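You operate a simulated robot arm through the tools that you are given. There is no shell and no other tool. Be economical: measure what you need, move in short steps, check, and stop when the job is done.

Carry out the task below with a simulated robot arm. There is one attempt and no reset: what you move stays moved.

TASK
Stand the centre bolt with the smallest size on its label from the top of the small-parts bench beside the yellow tin. It goes on the side that lies toward x -1.0, y +0.0 (a direction in the base frame), with about 3 cm between them.

It is judged by the outcome, as a careful person would: the job done as asked, and still so three seconds after it is handed in. It fails if anything else is knocked over, pushed out of place, dropped, spilled or broken.

THE ROBOT
A 7-joint arm with a two-finger parallel gripper, fixed in place. Base frame: the origin is at the foot of the arm, x ahead of it, y to its left, z up; the work surface is at about z = 0. Lengths are in mm, angles in rad, forces in N, time in s.
With the tool pointing down near the work surface it reaches from about 240 to 620 mm from the base axis. Its first joint turns from -1.152 to 1.152 rad. Payload 2.6 kg.
Tool frame: the origin (TCP) lies between the finger pads and is the grasp point; the fingertips stand 30 mm ahead of it; z points along the fingers, y is the line along which they close. The gripper opens to 94 mm. The fingers are 28 mm wide and 10 mm thick; the gripper's body (50 by 96 mm) begins 55 mm behind the TCP.
Orientation is told as [roll, pitch, yaw] about the base's x, y, z axes, in that order, counted from this pose: with the fingers straight down and closing along the base's y, the tool's x points along the base's -x, its y along +y and its z along -z.

THE INTERFACE
- The arm moves only by the tool servo_tool. Its argument "rows" is a list of rows, each a list of 7 numbers: the shift along the tool's x, y, z in mm, then the turn, a rotation vector about the tool's x, y, z in rad, then the finger opening in mm, from 0 to 94. In form: [[x, y, z, wx, wy, wz, claw], ...]. A call has 1 to 20 rows; each row shifts and turns the commanded pose from where the row before left it, along the tool's axes as they then stand. A row lasts 0.2 s, in which the tool goes at most 50 mm and 0.15 rad; a call with a longer step from one row to the next is refused whole, and so is a gripper value outside its range. A pose out of reach is approached as far as the arm can. The call stops where the force on the tool passes 40 N (or 10 N more than at its start, if that is more) or the arm is blocked; 0.2 s more then pass. The fingers move at their own pace (about 72 mm/s each) and stop on an object; they squeeze with about 30 N. The grip force told is the motor's: it shows also when the fingers shut on nothing. Time passes only in rows, and 0.2 s behind the last, so rows that do not move let the fingers close. It gives the time, the measured TCP pose, the force on the tool (base axes), the opening and the grip force at its end, in the units of the frame above (readings bear some noise), and new pictures: "show" is both (left out), scene, wrist or none.
- Cameras (640 x 400 px; columns grow to the right, rows downward): "scene" is fixed at [54, 452, 565.8]; the picture's right is [-0.55, -0.84, 0.00], its down [-0.47, 0.31, -0.82] and it looks along [0.69, -0.45, -0.57] (base axes); focal length 318 px, centre (320, 200). "wrist" rides on the gripper at [-37, 0, -58] in the tool frame; the picture's right is [0.00, -1.00, 0.00], its down [0.97, 0.00, -0.24] and it looks along [0.24, 0.00, 0.97] (tool axes); focal length 218 px, centre (320, 200).
- probe_pixels(camera, pixels): for up to 12 pixels [column, row] of the newest picture of that camera ("zoom" is the newest enlarged one), the place [x, y, z] in the base frame of the surface seen there, good to about 2 mm. No time passes.
- enlarge(camera, box): a new picture of the part [left, top, right, bottom] of that camera's present view, enlarged. No time passes.
- close_job(): hands the job in; it is judged then, once.

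Work in short steps. Measure before you move; look again where a grasp or a placing could have gone wrong, and mend it. You have 60 turns and 120 pictures in all, the two below and enlarged ones among them. Open the gripper and draw the arm clear of the work before you hand the job in, unless the task says otherwise; then end with one line.

The tools are called after "Emit:" as name(argument=value, ...) on one line, values as JSON. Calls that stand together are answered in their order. servo_tool: Moves the arm, as the interface text tells. Its arguments: {"type":"object","properties":{"rows":{"type":"array","items":{"type":"array","items":{"type":"number"}}},"show":{"type":"string","enum":["both","scene","wrist","none"]}},"required":["rows"]} The other tools are called the same way: probe_pixels (camera, pixels) gives the place of the surface under pixels of a picture; enlarge (camera, box) takes an enlarged picture of a part of a camera's view; close_job () hands the job in.

At the start:

```text
time: 0.0
eef_pos: [303.6, 188.0, 299.8]
tool_rot: [0.001, 0.001, 0.0]
contact_force: [0.0, -0.3, -0.7]
opening: 93.9
gripper_force: 0.1
```

scene: 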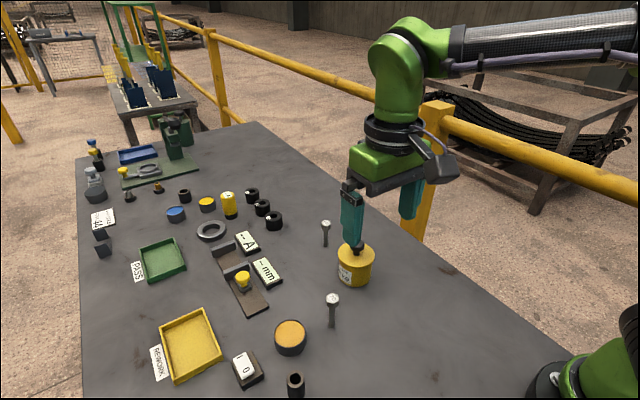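
wrist: 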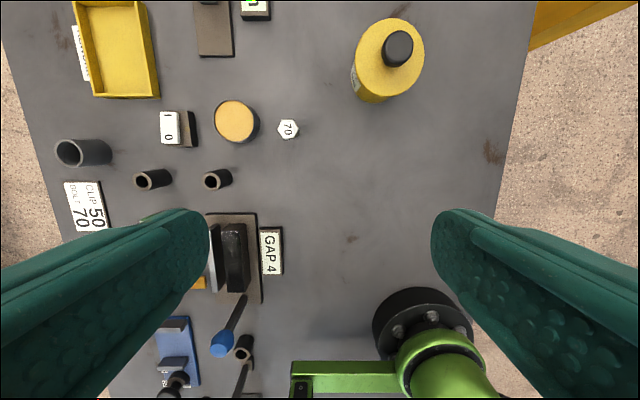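

The pictures show two bolts, near (326,230) and (332,300), and a yellow tin near (355,265). I'll enlarge those areas to read the labels.

Emit:
enlarge(camera="scene", box=[280, 190, 440, 330])

Emit:
enlarge(camera="scene", box=[80, 130, 300, 270])

Emit:
enlarge(camera="wrist", box=[30, 90, 310, 300])

Emit:
probe_pixels(camera="scene", pixels=[[326, 223], [326, 243], [332, 298], [331, 325], [355, 250], [350, 285], [340, 268], [372, 268], [229, 196], [229, 215], [296, 380], [290, 330]])

```text
2.86 times, centred on (360, 260) of scene
```

zoom: 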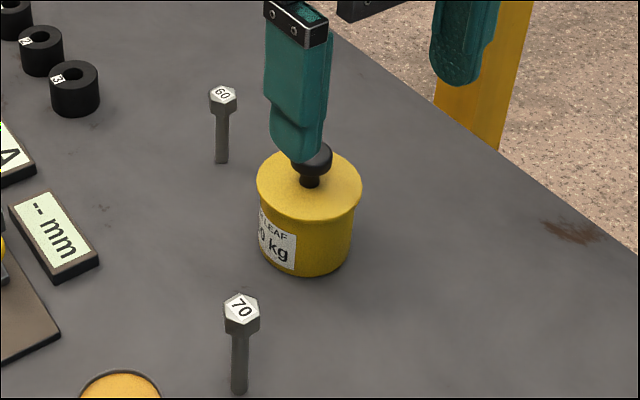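

```text
2.86 times, centred on (190, 200) of scene
```

zoom: 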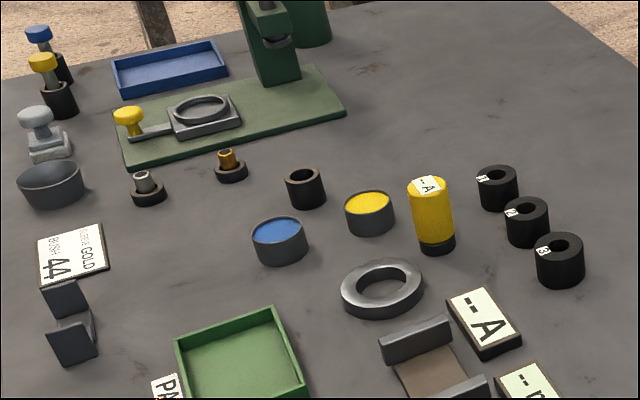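

```text
1.90 times, centred on (170, 195) of wrist
```

zoom: 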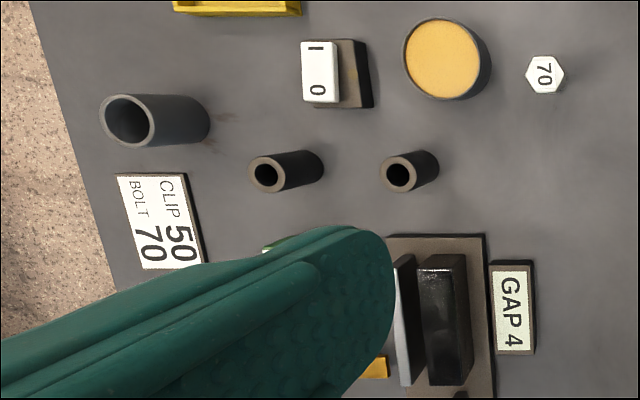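

```text
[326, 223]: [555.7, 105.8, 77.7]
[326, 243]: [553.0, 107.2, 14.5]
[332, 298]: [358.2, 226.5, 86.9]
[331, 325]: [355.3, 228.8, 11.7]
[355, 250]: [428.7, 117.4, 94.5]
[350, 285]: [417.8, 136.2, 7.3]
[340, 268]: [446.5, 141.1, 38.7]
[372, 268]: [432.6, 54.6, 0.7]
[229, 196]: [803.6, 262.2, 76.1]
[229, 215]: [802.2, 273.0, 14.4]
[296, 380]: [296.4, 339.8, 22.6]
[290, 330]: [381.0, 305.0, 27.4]
```

Two bolts are labelled 60 and 70. Before choosing, I'll check the part of the bench near the base for a smaller one.

Emit:
enlarge(camera="wrist", box=[100, 280, 300, 400])

Emit:
servo_tool(rows=[[0, 0, -40, 0, 0, 0, 94], [0, 0, -40, 0, 0, 0, 94], [0, 40, -30, 0, 0, 0, 94], [0, 40, 0, 0, 0, 0, 94]])

```text
3.20 times, centred on (200, 340) of wrist
```

zoom: 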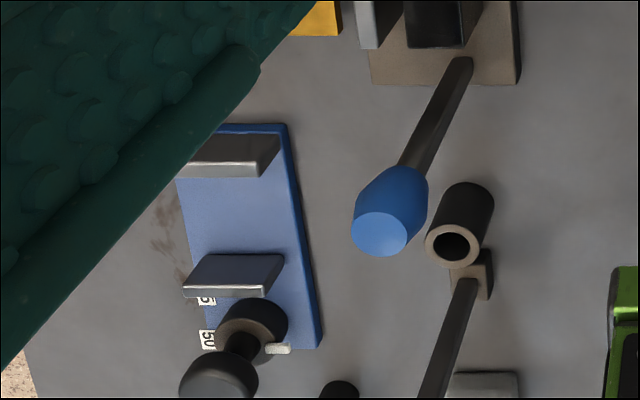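

```text
time: 1.0
eef_pos: [304.0, 267.4, 411.8]
tool_rot: [0.001, 0.0, 0.001]
contact_force: [0.4, 0.1, 0.4]
opening: 94.2
gripper_force: 0.1
```

scene: 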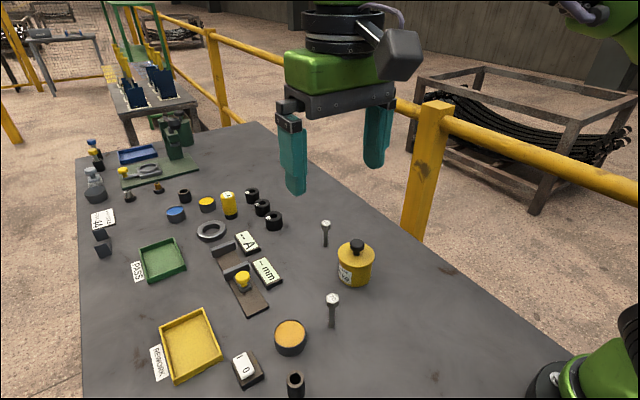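
wrist: 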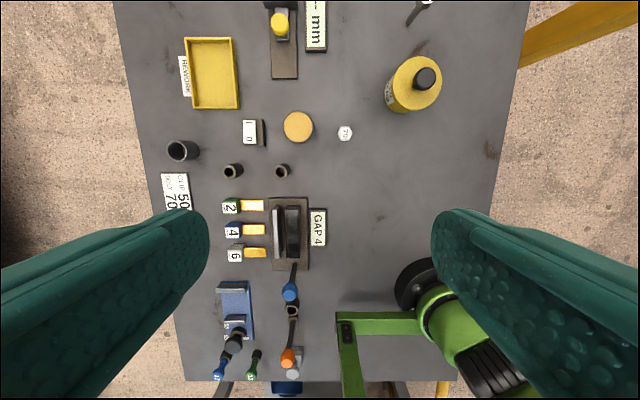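

Only the 60 and 70 bolts appear to be on the bench, so the 60 near (326,230) is the one. I'll zoom in on the tin in the wrist view and measure both pieces.

Emit:
enlarge(camera="wrist", box=[360, 0, 480, 120])

Emit:
probe_pixels(camera="wrist", pixels=[[412, 58], [440, 68], [389, 92], [410, 112], [424, 100], [398, 96], [425, 78], [440, 80], [427, 1]])

Emit:
probe_pixels(camera="scene", pixels=[[340, 253], [373, 253], [354, 260], [341, 275], [369, 275], [353, 285], [326, 222], [325, 221], [328, 223]])

```text
3.33 times, centred on (420, 60) of wrist
```

zoom: 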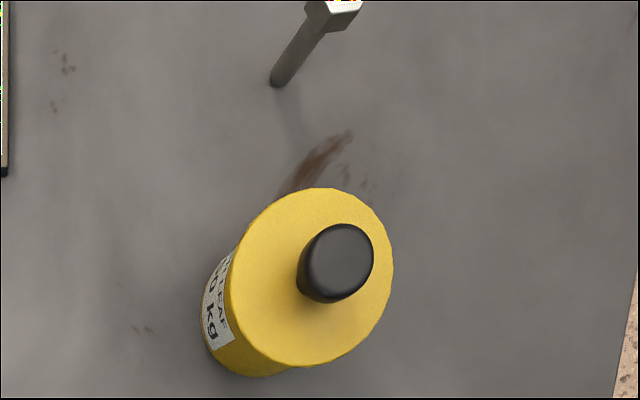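

```text
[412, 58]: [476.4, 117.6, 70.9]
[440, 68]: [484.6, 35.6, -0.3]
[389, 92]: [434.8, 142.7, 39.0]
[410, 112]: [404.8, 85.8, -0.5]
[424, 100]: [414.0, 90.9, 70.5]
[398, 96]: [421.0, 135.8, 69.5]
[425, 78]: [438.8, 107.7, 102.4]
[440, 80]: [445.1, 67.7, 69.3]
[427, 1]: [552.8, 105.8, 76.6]
```

```text
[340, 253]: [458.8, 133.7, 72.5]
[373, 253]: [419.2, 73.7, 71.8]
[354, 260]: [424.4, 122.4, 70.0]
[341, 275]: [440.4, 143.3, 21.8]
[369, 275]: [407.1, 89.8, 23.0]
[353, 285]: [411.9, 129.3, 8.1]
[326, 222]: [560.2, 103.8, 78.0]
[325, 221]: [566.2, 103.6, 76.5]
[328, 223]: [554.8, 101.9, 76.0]
```

Bolt head is near (559,104,77) and the tin centre near (440,107). I'll move above the bolt for a close look at its hex orientation.

Emit:
servo_tool(rows=[[-33, -23, 20, 0, 0, 0, 94], [-33, -23, 20, 0, 0, 0, 94], [-33, -23, 20, 0, 0, 0, 94], [-33, -23, 20, 0, 0, 0, 94], [-33, -23, 20, 0, 0, 0, 94], [-33, -23, 20, 0, 0, 0, 94], [-33, -23, 20, 0, 0, 0, 94], [0, 0, 20, 0, 0, 0, 94], [0, 0, 0, 0, 0, 0, 94]])

```text
time: 3.0
eef_pos: [535.3, 105.6, 249.4]
tool_rot: [0.001, 0.0, -0.001]
contact_force: [0.4, -0.6, -0.8]
opening: 94.1
gripper_force: 0.0
```

scene: 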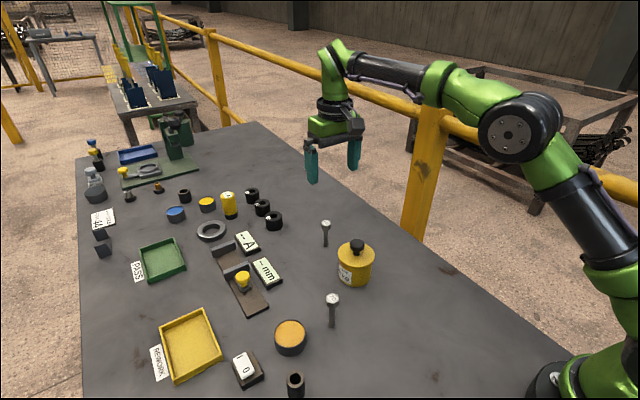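
wrist: 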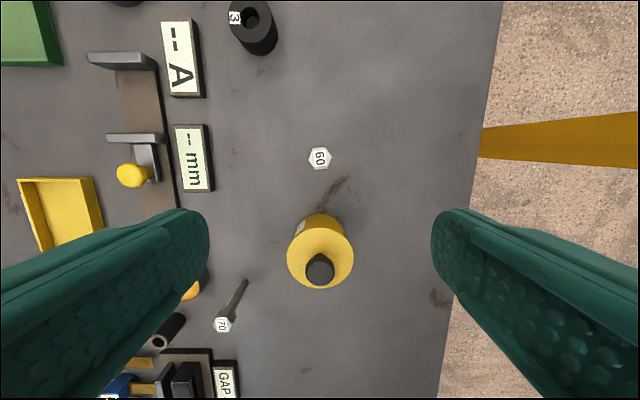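

Emit:
enlarge(camera="wrist", box=[285, 130, 355, 185])

Emit:
probe_pixels(camera="wrist", pixels=[[310, 158], [330, 158], [320, 148], [320, 169], [320, 158], [289, 258], [352, 258], [320, 286], [300, 275], [343, 275], [295, 240], [346, 240]])

```text
7.27 times, centred on (320, 158) of wrist
```

zoom: 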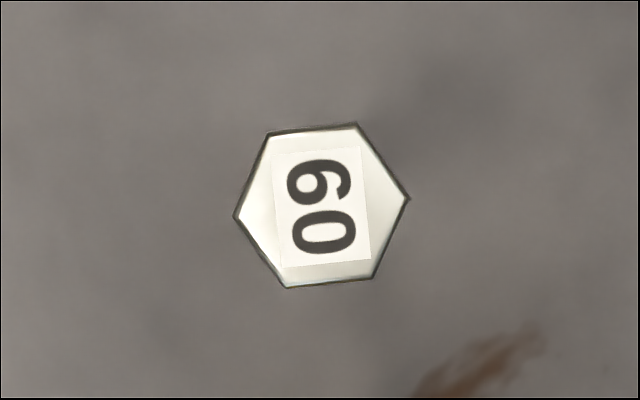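

```text
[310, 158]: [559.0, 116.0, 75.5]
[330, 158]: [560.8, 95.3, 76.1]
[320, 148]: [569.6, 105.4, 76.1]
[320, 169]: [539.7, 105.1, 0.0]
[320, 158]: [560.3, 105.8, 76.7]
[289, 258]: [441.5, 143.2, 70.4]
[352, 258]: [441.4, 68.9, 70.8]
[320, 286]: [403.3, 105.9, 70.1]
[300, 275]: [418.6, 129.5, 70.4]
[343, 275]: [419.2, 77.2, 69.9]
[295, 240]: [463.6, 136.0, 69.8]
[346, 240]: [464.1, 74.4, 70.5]
```

The hex flats call for the closing axis to turn about 24° (tool z +0.426). The bolt axis is at (560,105.5). I'll centre, turn, and descend part way.

Emit:
servo_tool(rows=[[-25, 0, 0, 0, 0, 0, 94], [0, 0, 0, 0, 0, 0.142, 94], [0, 0, 0, 0, 0, 0.142, 94], [0, 0, 0, 0, 0, 0.142, 94], [0, 0, 40, 0, 0, 0, 94], [0, 0, 40, 0, 0, 0, 94], [0, 0, 30, 0, 0, 0, 94], [0, 0, 0, 0, 0, 0, 94]])

```text
time: 4.8
eef_pos: [561.2, 107.1, 142.5]
tool_rot: [0.0, 0.001, -0.426]
contact_force: [0.5, 0.4, -0.7]
opening: 94.0
gripper_force: 0.1
```

scene: 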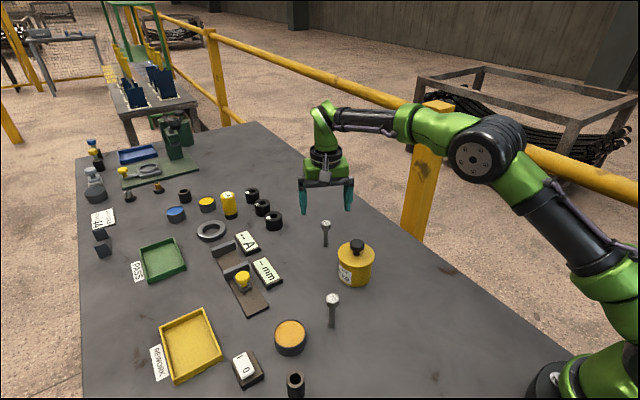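
wrist: 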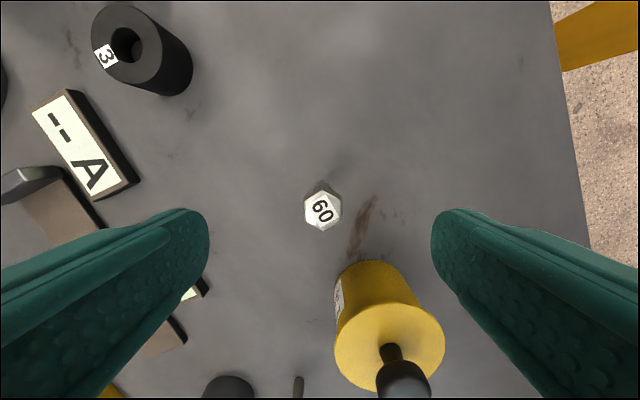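

Emit:
enlarge(camera="wrist", box=[280, 175, 360, 245])

Emit:
probe_pixels(camera="wrist", pixels=[[308, 212], [338, 212], [322, 200], [322, 225], [322, 211]])

```text
5.71 times, centred on (320, 210) of wrist
```

zoom: 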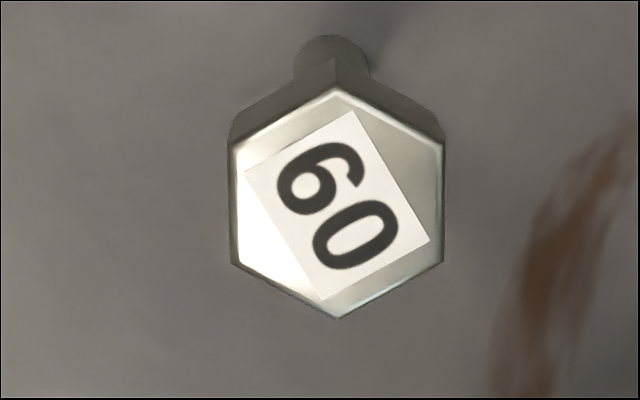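

```text
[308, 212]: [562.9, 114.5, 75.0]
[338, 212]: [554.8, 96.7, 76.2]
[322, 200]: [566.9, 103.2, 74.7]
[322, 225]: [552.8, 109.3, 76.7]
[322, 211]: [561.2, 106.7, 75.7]
```

Flats are aligned and the centre is about 1.5 mm off toward tool −y. I'll correct it, descend to z≈68 and close.

Emit:
servo_tool(rows=[[0, -1.6, 0, 0, 0, 0, 94], [0, 0, 30, 0, 0, 0, 94], [0, 0, 25, 0, 0, 0, 70], [0, 0, 19, 0, 0, 0, 50], [0, 0, 0, 0, 0, 0, 40]])

```text
time: 6.0
eef_pos: [557.9, 104.0, 65.9]
tool_rot: [0.001, -0.001, -0.425]
contact_force: [1.1, 0.5, -0.1]
opening: 39.9
gripper_force: 0.2
```

scene: 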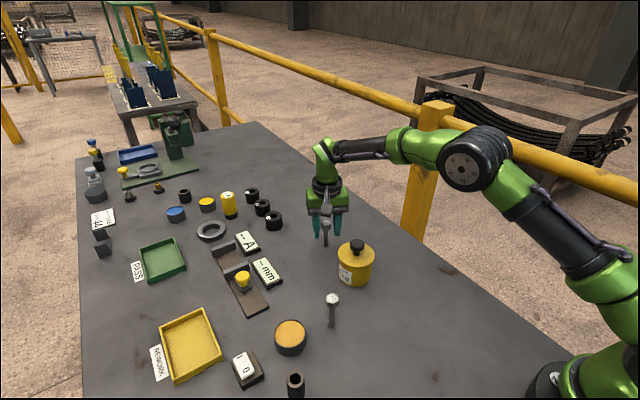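
wrist: 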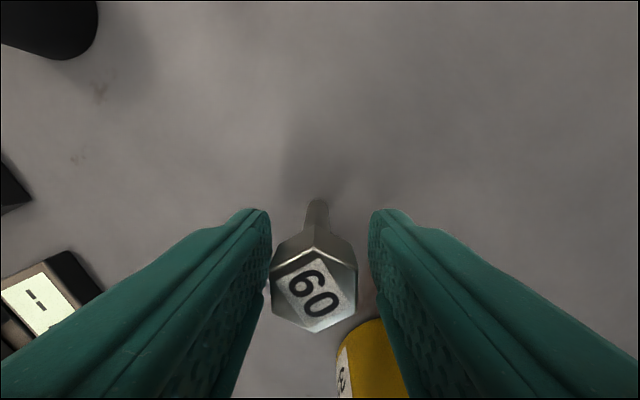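

The head centre sits at column 314, about 1.4 mm toward tool +y. I'll nudge that way and close.

Emit:
servo_tool(rows=[[0, 1.4, 0, 0, 0, 0, 32], [0, 0, 0, 0, 0, 0, 27], [0, 0, 0, 0, 0, 0, 20], [0, 0, 0, 0, 0, 0, 10], [0, 0, 0, 0, 0, 0, 10]], show="wrist")

```text
time: 7.2
eef_pos: [558.6, 105.5, 66.3]
tool_rot: [0.0, -0.001, -0.426]
contact_force: [-0.2, -0.5, 1.3]
opening: 25.3
gripper_force: 29.6
```

wrist: 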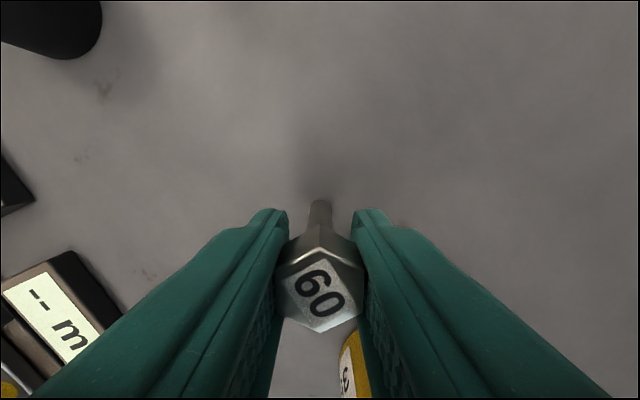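

Emit:
enlarge(camera="wrist", box=[240, 190, 400, 350])

Emit:
servo_tool(rows=[[0, 0, -10, 0, 0, 0, 10], [0, 0, -20, 0, 0, 0, 10], [0, 0, 0, 0, 0, 0, 10]], show="both")

```text
2.50 times, centred on (320, 270) of wrist
```

zoom: 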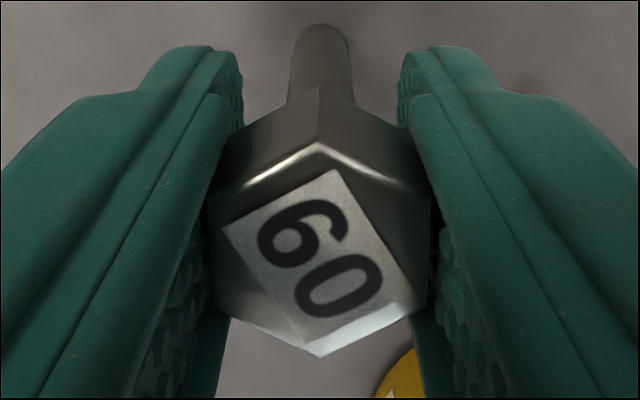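

```text
time: 8.0
eef_pos: [560.2, 106.3, 95.5]
tool_rot: [-0.001, 0.0, -0.425]
contact_force: [-0.3, -0.5, -1.5]
opening: 25.0
gripper_force: 29.6
```

scene: 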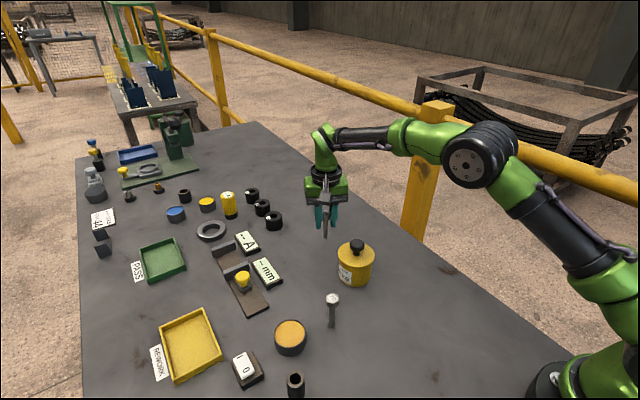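
wrist: 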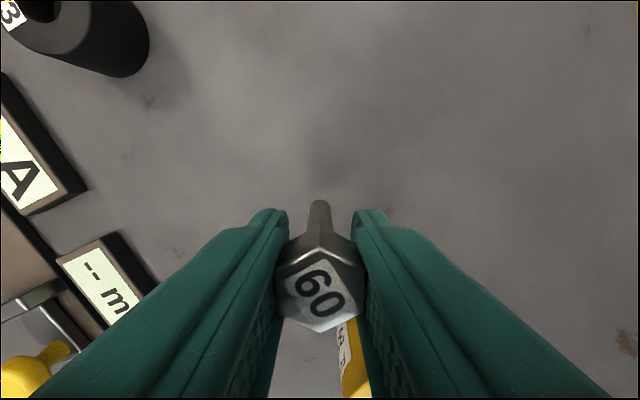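

The bolt is held and lifted clean. I'll raise it over the knob height and carry it −196 mm in x to the spot in front of the tin.

Emit:
servo_tool(rows=[[0, 0, -40, 0, 0, 0, 10], [0, 0, -40, 0, 0, 0, 10], [0, 0, -40, 0, 0, 0, 10], [0, 0, -25, 0, 0, 0, 10], [35.7, -16.2, 0, 0, 0, 0, 10], [35.7, -16.2, 0, 0, 0, 0, 10], [35.7, -16.2, 0, 0, 0, 0, 10], [35.7, -16.2, 0, 0, 0, 0, 10], [35.7, -16.2, 0, 0, 0, 0, 10], [0, 0, 0, 0, 0, 0, 10], [0, 0, 0, 0, 0, 0, 10]])

```text
time: 10.4
eef_pos: [360.8, 106.6, 241.3]
tool_rot: [0.0, 0.0, -0.425]
contact_force: [0.4, 0.6, -1.1]
opening: 24.7
gripper_force: 30.2
```

scene: 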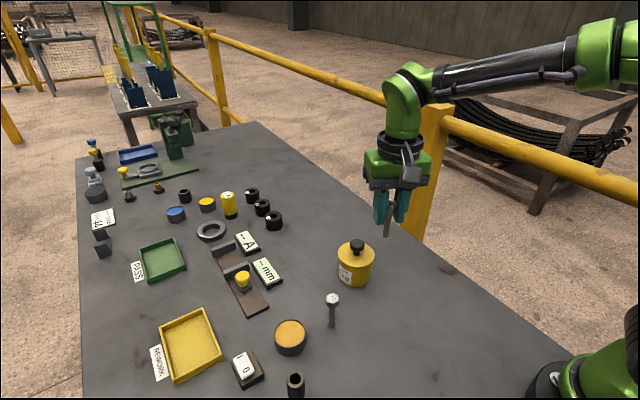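
wrist: 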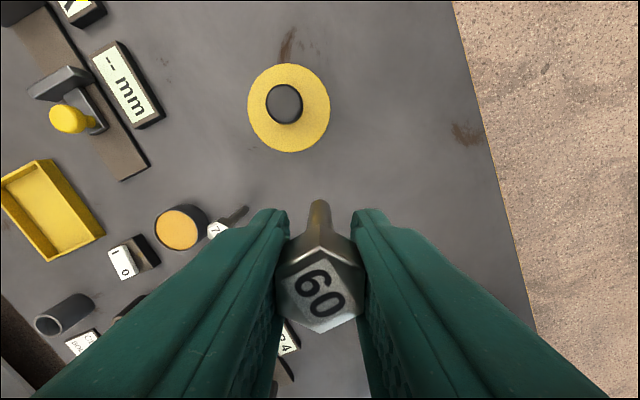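

Positioned near (362,106). I'll lower until the bolt is about 15 mm above the bench, then check.

Emit:
servo_tool(rows=[[0, 0, 40, 0, 0, 0, 10], [0, 0, 40, 0, 0, 0, 10], [0, 0, 40, 0, 0, 0, 10], [0, 0, 25, 0, 0, 0, 10], [0, 0, 10, 0, 0, 0, 10], [0, 0, 0, 0, 0, 0, 10]])

Emit:
enlarge(camera="scene", box=[310, 200, 470, 340])

```text
time: 11.8
eef_pos: [363.9, 106.5, 84.7]
tool_rot: [-0.001, 0.0, -0.425]
contact_force: [0.1, 0.3, -0.9]
opening: 24.8
gripper_force: 29.9
```

scene: 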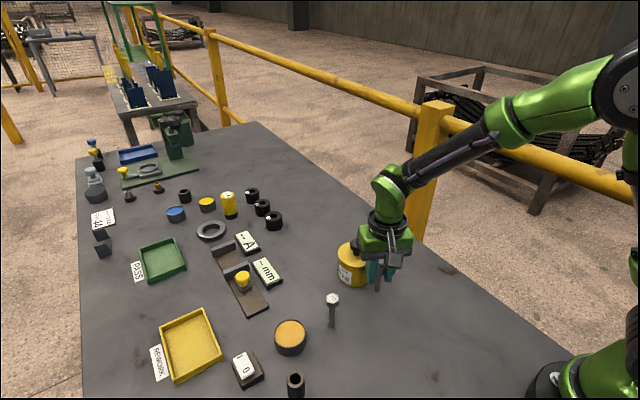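
wrist: 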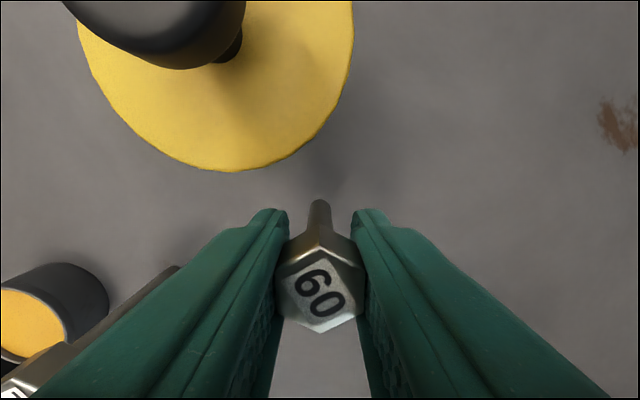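

```text
2.86 times, centred on (390, 270) of scene
```

zoom: 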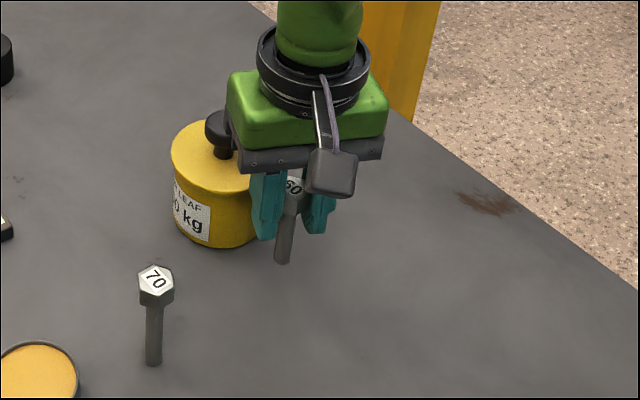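

Clearances look fine. I'll lower the last ~18 mm gently until contact.

Emit:
servo_tool(rows=[[0, 0, 10, 0, 0, 0, 10], [0, 0, 5, 0, 0, 0, 10], [0, 0, 2, 0, 0, 0, 10], [0, 0, 0, 0, 0, 0, 10]], show="none")

Emit:
enlarge(camera="scene", box=[350, 240, 430, 310])

Emit:
servo_tool(rows=[[0, 0, 0.5, 0, 0, 0, 10], [0, 0, 0, 0, 0, 0, 10]], show="none")

```text
time: 12.8
eef_pos: [364.0, 105.9, 69.1]
tool_rot: [0.002, 0.0, -0.426]
contact_force: [0.5, -0.8, -1.1]
opening: 25.3
gripper_force: 30.3
```

```text
5.71 times, centred on (390, 275) of scene
```

zoom: 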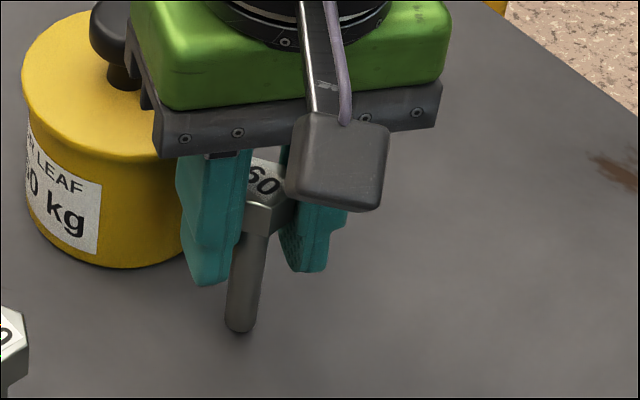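

```text
time: 13.4
eef_pos: [364.1, 106.0, 68.5]
tool_rot: [0.001, 0.001, -0.426]
contact_force: [-0.5, -0.2, -1.0]
opening: 24.8
gripper_force: 29.7
```

No contact force yet, so I keep lowering in small steps.

Emit:
servo_tool(rows=[[0, 0, 0.6, 0, 0, 0, 10], [0, 0, 0.6, 0, 0, 0, 10], [0, 0, 0, 0, 0, 0, 10]], show="none")

Emit:
servo_tool(rows=[[0, 0, 0.6, 0, 0, 0, 10], [0, 0, 0, 0, 0, 0, 10]], show="none")

```text
time: 14.2
eef_pos: [364.2, 106.0, 66.8]
tool_rot: [0.0, 0.001, -0.427]
contact_force: [0.0, 0.4, -1.7]
opening: 24.6
gripper_force: 30.4
```

```text
time: 14.8
eef_pos: [363.7, 105.9, 66.0]
tool_rot: [0.001, 0.0, -0.424]
contact_force: [0.3, -0.5, -0.3]
opening: 24.9
gripper_force: 29.7
```

Emit:
servo_tool(rows=[[0, 0, 0.5, 0, 0, 0, 10], [0, 0, 0, 0, 0, 0, 10]], show="none")

Emit:
enlarge(camera="scene", box=[350, 240, 430, 310])

Emit:
enlarge(camera="wrist", box=[240, 190, 400, 350])

```text
time: 15.4
eef_pos: [363.7, 105.0, 65.0]
tool_rot: [0.0, 0.001, -0.426]
contact_force: [0.6, -0.5, -0.5]
opening: 25.1
gripper_force: 30.1
```

```text
5.71 times, centred on (390, 275) of scene
```

zoom: 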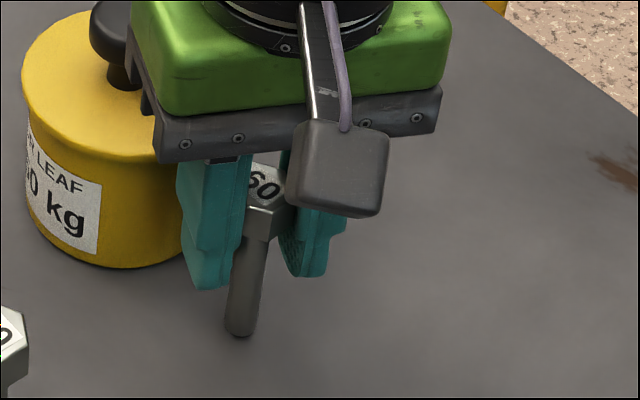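

```text
2.50 times, centred on (320, 270) of wrist
```

zoom: 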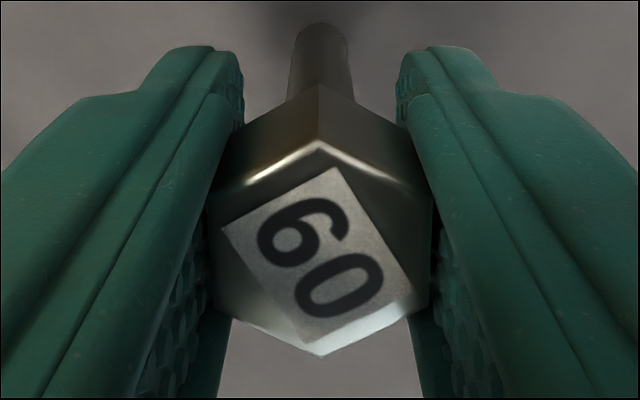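

Emit:
servo_tool(rows=[[0, 0, 0.5, 0, 0, 0, 10], [0, 0, 0, 0, 0, 0, 10]], show="none")

Emit:
servo_tool(rows=[[0, 0, 0.5, 0, 0, 0, 10], [0, 0, 0, 0, 0, 0, 10]], show="scene")

Emit:
probe_pixels(camera="scene", pixels=[[380, 285], [380, 283], [381, 280], [380, 288]])

```text
time: 16.0
eef_pos: [363.0, 105.8, 66.7]
tool_rot: [0.001, -0.001, -0.426]
contact_force: [0.8, -1.5, -0.9]
opening: 24.8
gripper_force: 29.7
```

```text
time: 16.6
eef_pos: [363.0, 104.9, 64.9]
tool_rot: [0.0, 0.001, -0.425]
contact_force: [0.5, -0.5, -1.4]
opening: 24.8
gripper_force: 30.1
```

scene: 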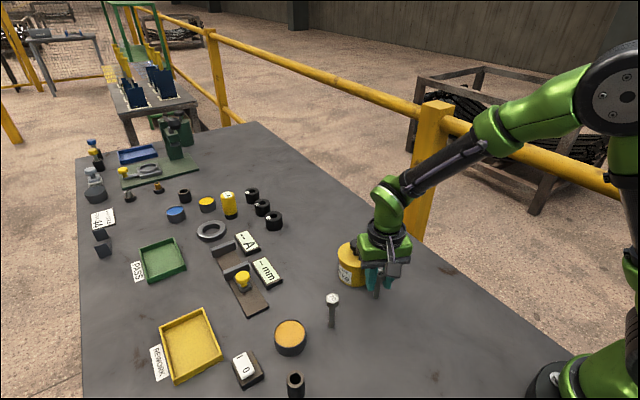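

```text
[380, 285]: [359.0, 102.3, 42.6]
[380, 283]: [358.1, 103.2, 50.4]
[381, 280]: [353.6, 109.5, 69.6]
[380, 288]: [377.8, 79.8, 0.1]
```

By commanded bookkeeping I'm now 0.8 mm below the grasp height, so contact should be here. Two more small steps will check for force.

Emit:
servo_tool(rows=[[0, 0, 0.5, 0, 0, 0, 10], [0, 0, 0, 0, 0, 0, 10], [0, 0, 0, 0, 0, 0, 10]], show="none")

Emit:
enlarge(camera="scene", box=[350, 240, 430, 310])

Emit:
probe_pixels(camera="zoom", pixels=[[240, 334], [240, 328], [240, 340], [240, 344], [245, 300]])

```text
time: 17.4
eef_pos: [363.3, 106.4, 64.4]
tool_rot: [0.0, 0.0, -0.425]
contact_force: [0.1, -0.4, -0.7]
opening: 25.0
gripper_force: 30.1
```

```text
5.71 times, centred on (390, 275) of scene
```

zoom: 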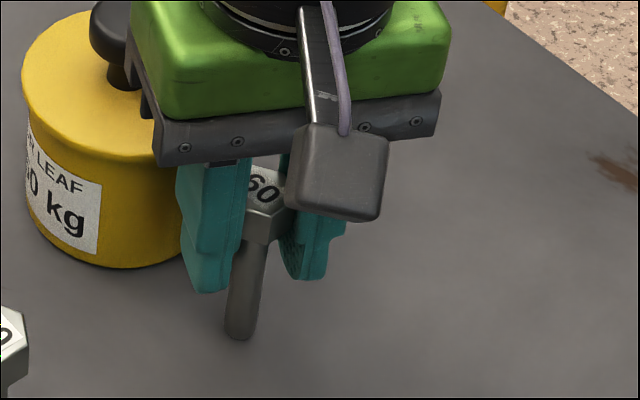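

```text
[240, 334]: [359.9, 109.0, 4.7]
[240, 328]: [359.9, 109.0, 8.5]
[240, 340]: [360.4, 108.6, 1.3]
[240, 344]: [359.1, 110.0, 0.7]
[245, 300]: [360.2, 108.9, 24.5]
```

The shank is vertical and its foot is within about 1 mm of the bench. I continue until force shows.

Emit:
servo_tool(rows=[[0, 0, 0.5, 0, 0, 0, 10], [0, 0, 0, 0, 0, 0, 10], [0, 0, 0, 0, 0, 0, 10]], show="none")

Emit:
servo_tool(rows=[[0, 0, 0.5, 0, 0, 0, 10], [0, 0, 0, 0, 0, 0, 10], [0, 0, 0, 0, 0, 0, 10]], show="none")

Emit:
enlarge(camera="scene", box=[350, 240, 430, 310])

```text
time: 18.2
eef_pos: [363.1, 105.1, 65.1]
tool_rot: [0.0, 0.0, -0.426]
contact_force: [-2.5, 0.1, 6.8]
opening: 25.1
gripper_force: 30.2
```

```text
time: 19.0
eef_pos: [363.2, 105.0, 65.2]
tool_rot: [0.001, -0.002, -0.426]
contact_force: [-3.0, -0.9, 16.4]
opening: 24.9
gripper_force: 29.5
```

```text
5.71 times, centred on (390, 275) of scene
```

zoom: 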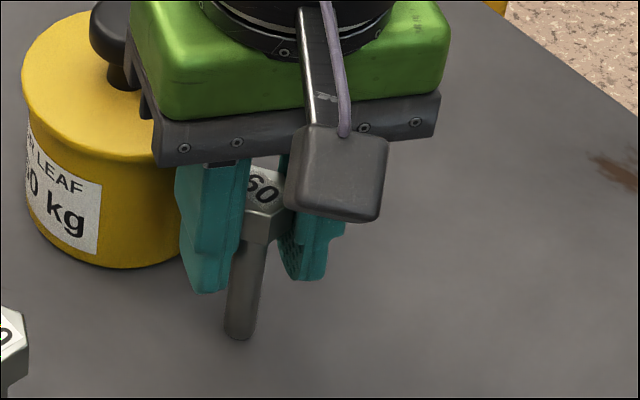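

Contact is firm at 16 N. I'll back off 0.6 mm and open the fingers gradually.

Emit:
servo_tool(rows=[[0, 0, -0.6, 0, 0, 0, 10], [0, 0, 0, 0, 0, 0, 24], [0, 0, 0, 0, 0, 0, 27], [0, 0, 0, 0, 0, 0, 30], [0, 0, 0, 0, 0, 0, 36], [0, 0, 0, 0, 0, 0, 46], [0, 0, 0, 0, 0, 0, 54]])

```text
time: 20.6
eef_pos: [363.6, 104.0, 65.1]
tool_rot: [0.001, -0.001, -0.427]
contact_force: [0.8, 0.1, -0.6]
opening: 54.0
gripper_force: 0.0
```

scene: 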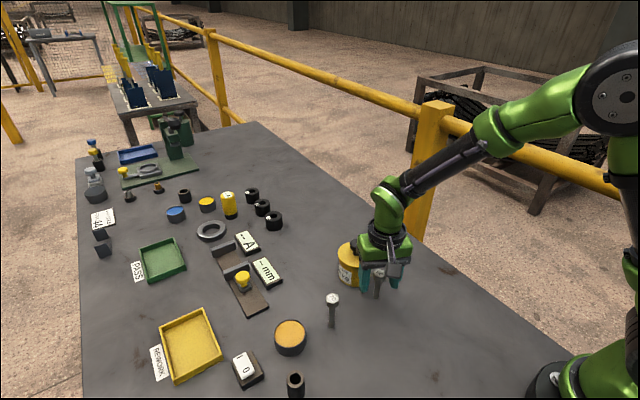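
wrist: 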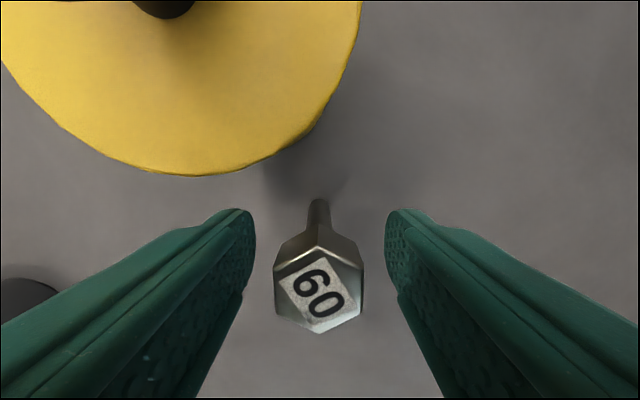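

The bolt stands free between the fingers. I'll raise straight up and check.

Emit:
servo_tool(rows=[[0, 0, -15, 0, 0, 0, 54], [0, 0, -30, 0, 0, 0, 54], [0, 0, -40, 0, 0, 0, 54], [0, 0, -45, 0, 0, 0, 54], [0, 0, -45, 0, 0, 0, 54], [0, 0, 0, 0, 0, 0, 54]])

Emit:
enlarge(camera="scene", box=[310, 200, 470, 340])

```text
time: 22.0
eef_pos: [363.5, 106.3, 241.1]
tool_rot: [-0.001, 0.001, -0.427]
contact_force: [-0.3, 0.6, -0.4]
opening: 53.8
gripper_force: 0.1
```

scene: 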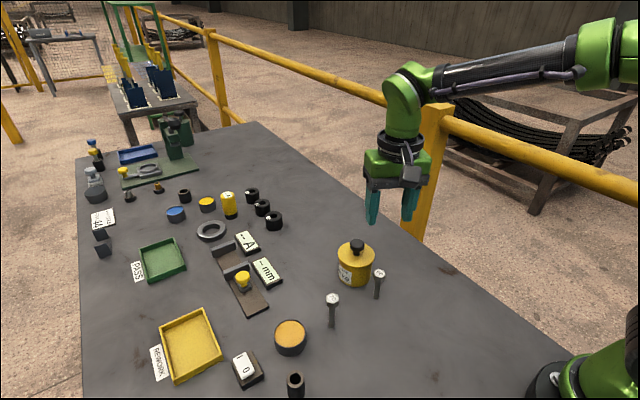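
wrist: 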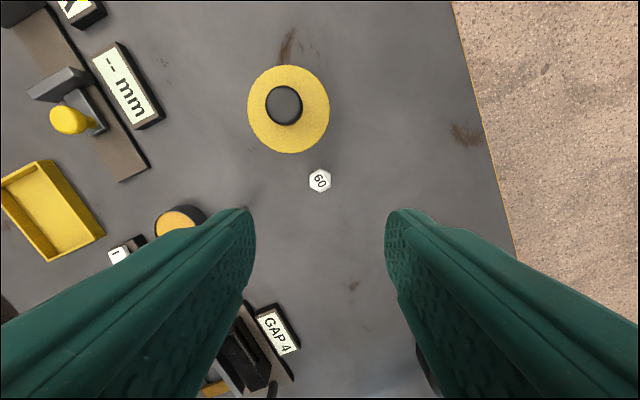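

```text
2.86 times, centred on (390, 270) of scene
```

zoom: 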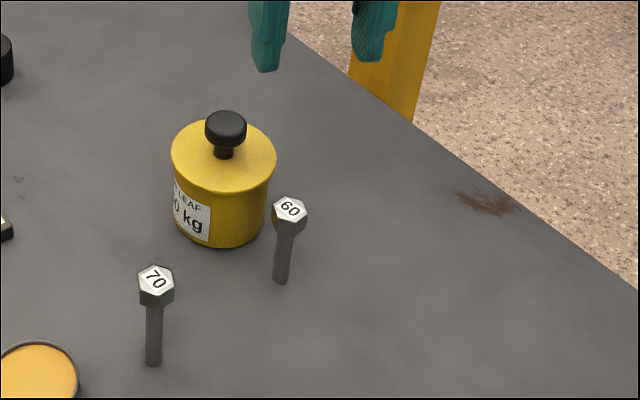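

The bolt stands upright. I'll do a quick check of the gap.

Emit:
probe_pixels(camera="wrist", pixels=[[320, 180], [313, 173], [318, 170], [305, 146], [308, 147], [250, 110], [328, 110], [289, 67], [289, 151]])

```text
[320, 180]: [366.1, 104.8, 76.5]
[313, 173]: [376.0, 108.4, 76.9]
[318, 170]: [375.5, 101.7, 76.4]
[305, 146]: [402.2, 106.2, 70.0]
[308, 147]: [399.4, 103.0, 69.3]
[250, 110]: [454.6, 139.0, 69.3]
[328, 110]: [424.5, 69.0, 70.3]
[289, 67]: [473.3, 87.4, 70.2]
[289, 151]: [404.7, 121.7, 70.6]
```

The gap is about 27 mm from head to rim and about 33 mm from shank to tin body, so roughly 3 cm. I'll draw the arm further clear and hand in.

Emit:
servo_tool(rows=[[0, 0, -45, 0, 0, 0, 80], [0, 0, -45, 0, 0, 0, 94], [0, 0, 0, 0, 0, 0, 94]], show="scene")

```text
time: 22.8
eef_pos: [362.6, 106.4, 329.3]
tool_rot: [-0.002, 0.0, -0.427]
contact_force: [0.3, 0.3, -0.2]
opening: 94.0
gripper_force: 0.1
```

scene: 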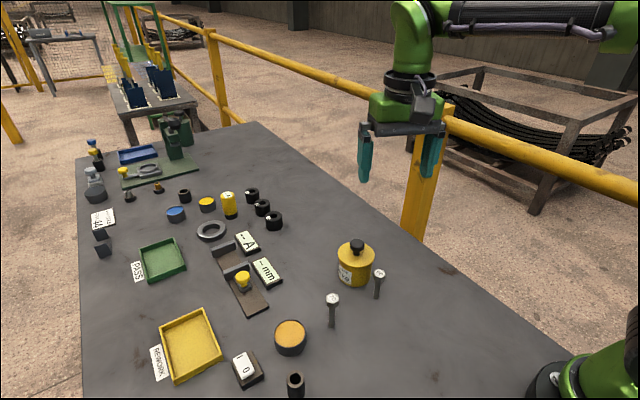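

Emit:
close_job()

```text
The job is handed in.
```

The bolt labelled 60, the smaller of the two I found on the bench (60 and 70), now stands upright on the −x side of the yellow tin with a gap of about 3 cm, and nothing else was disturbed.
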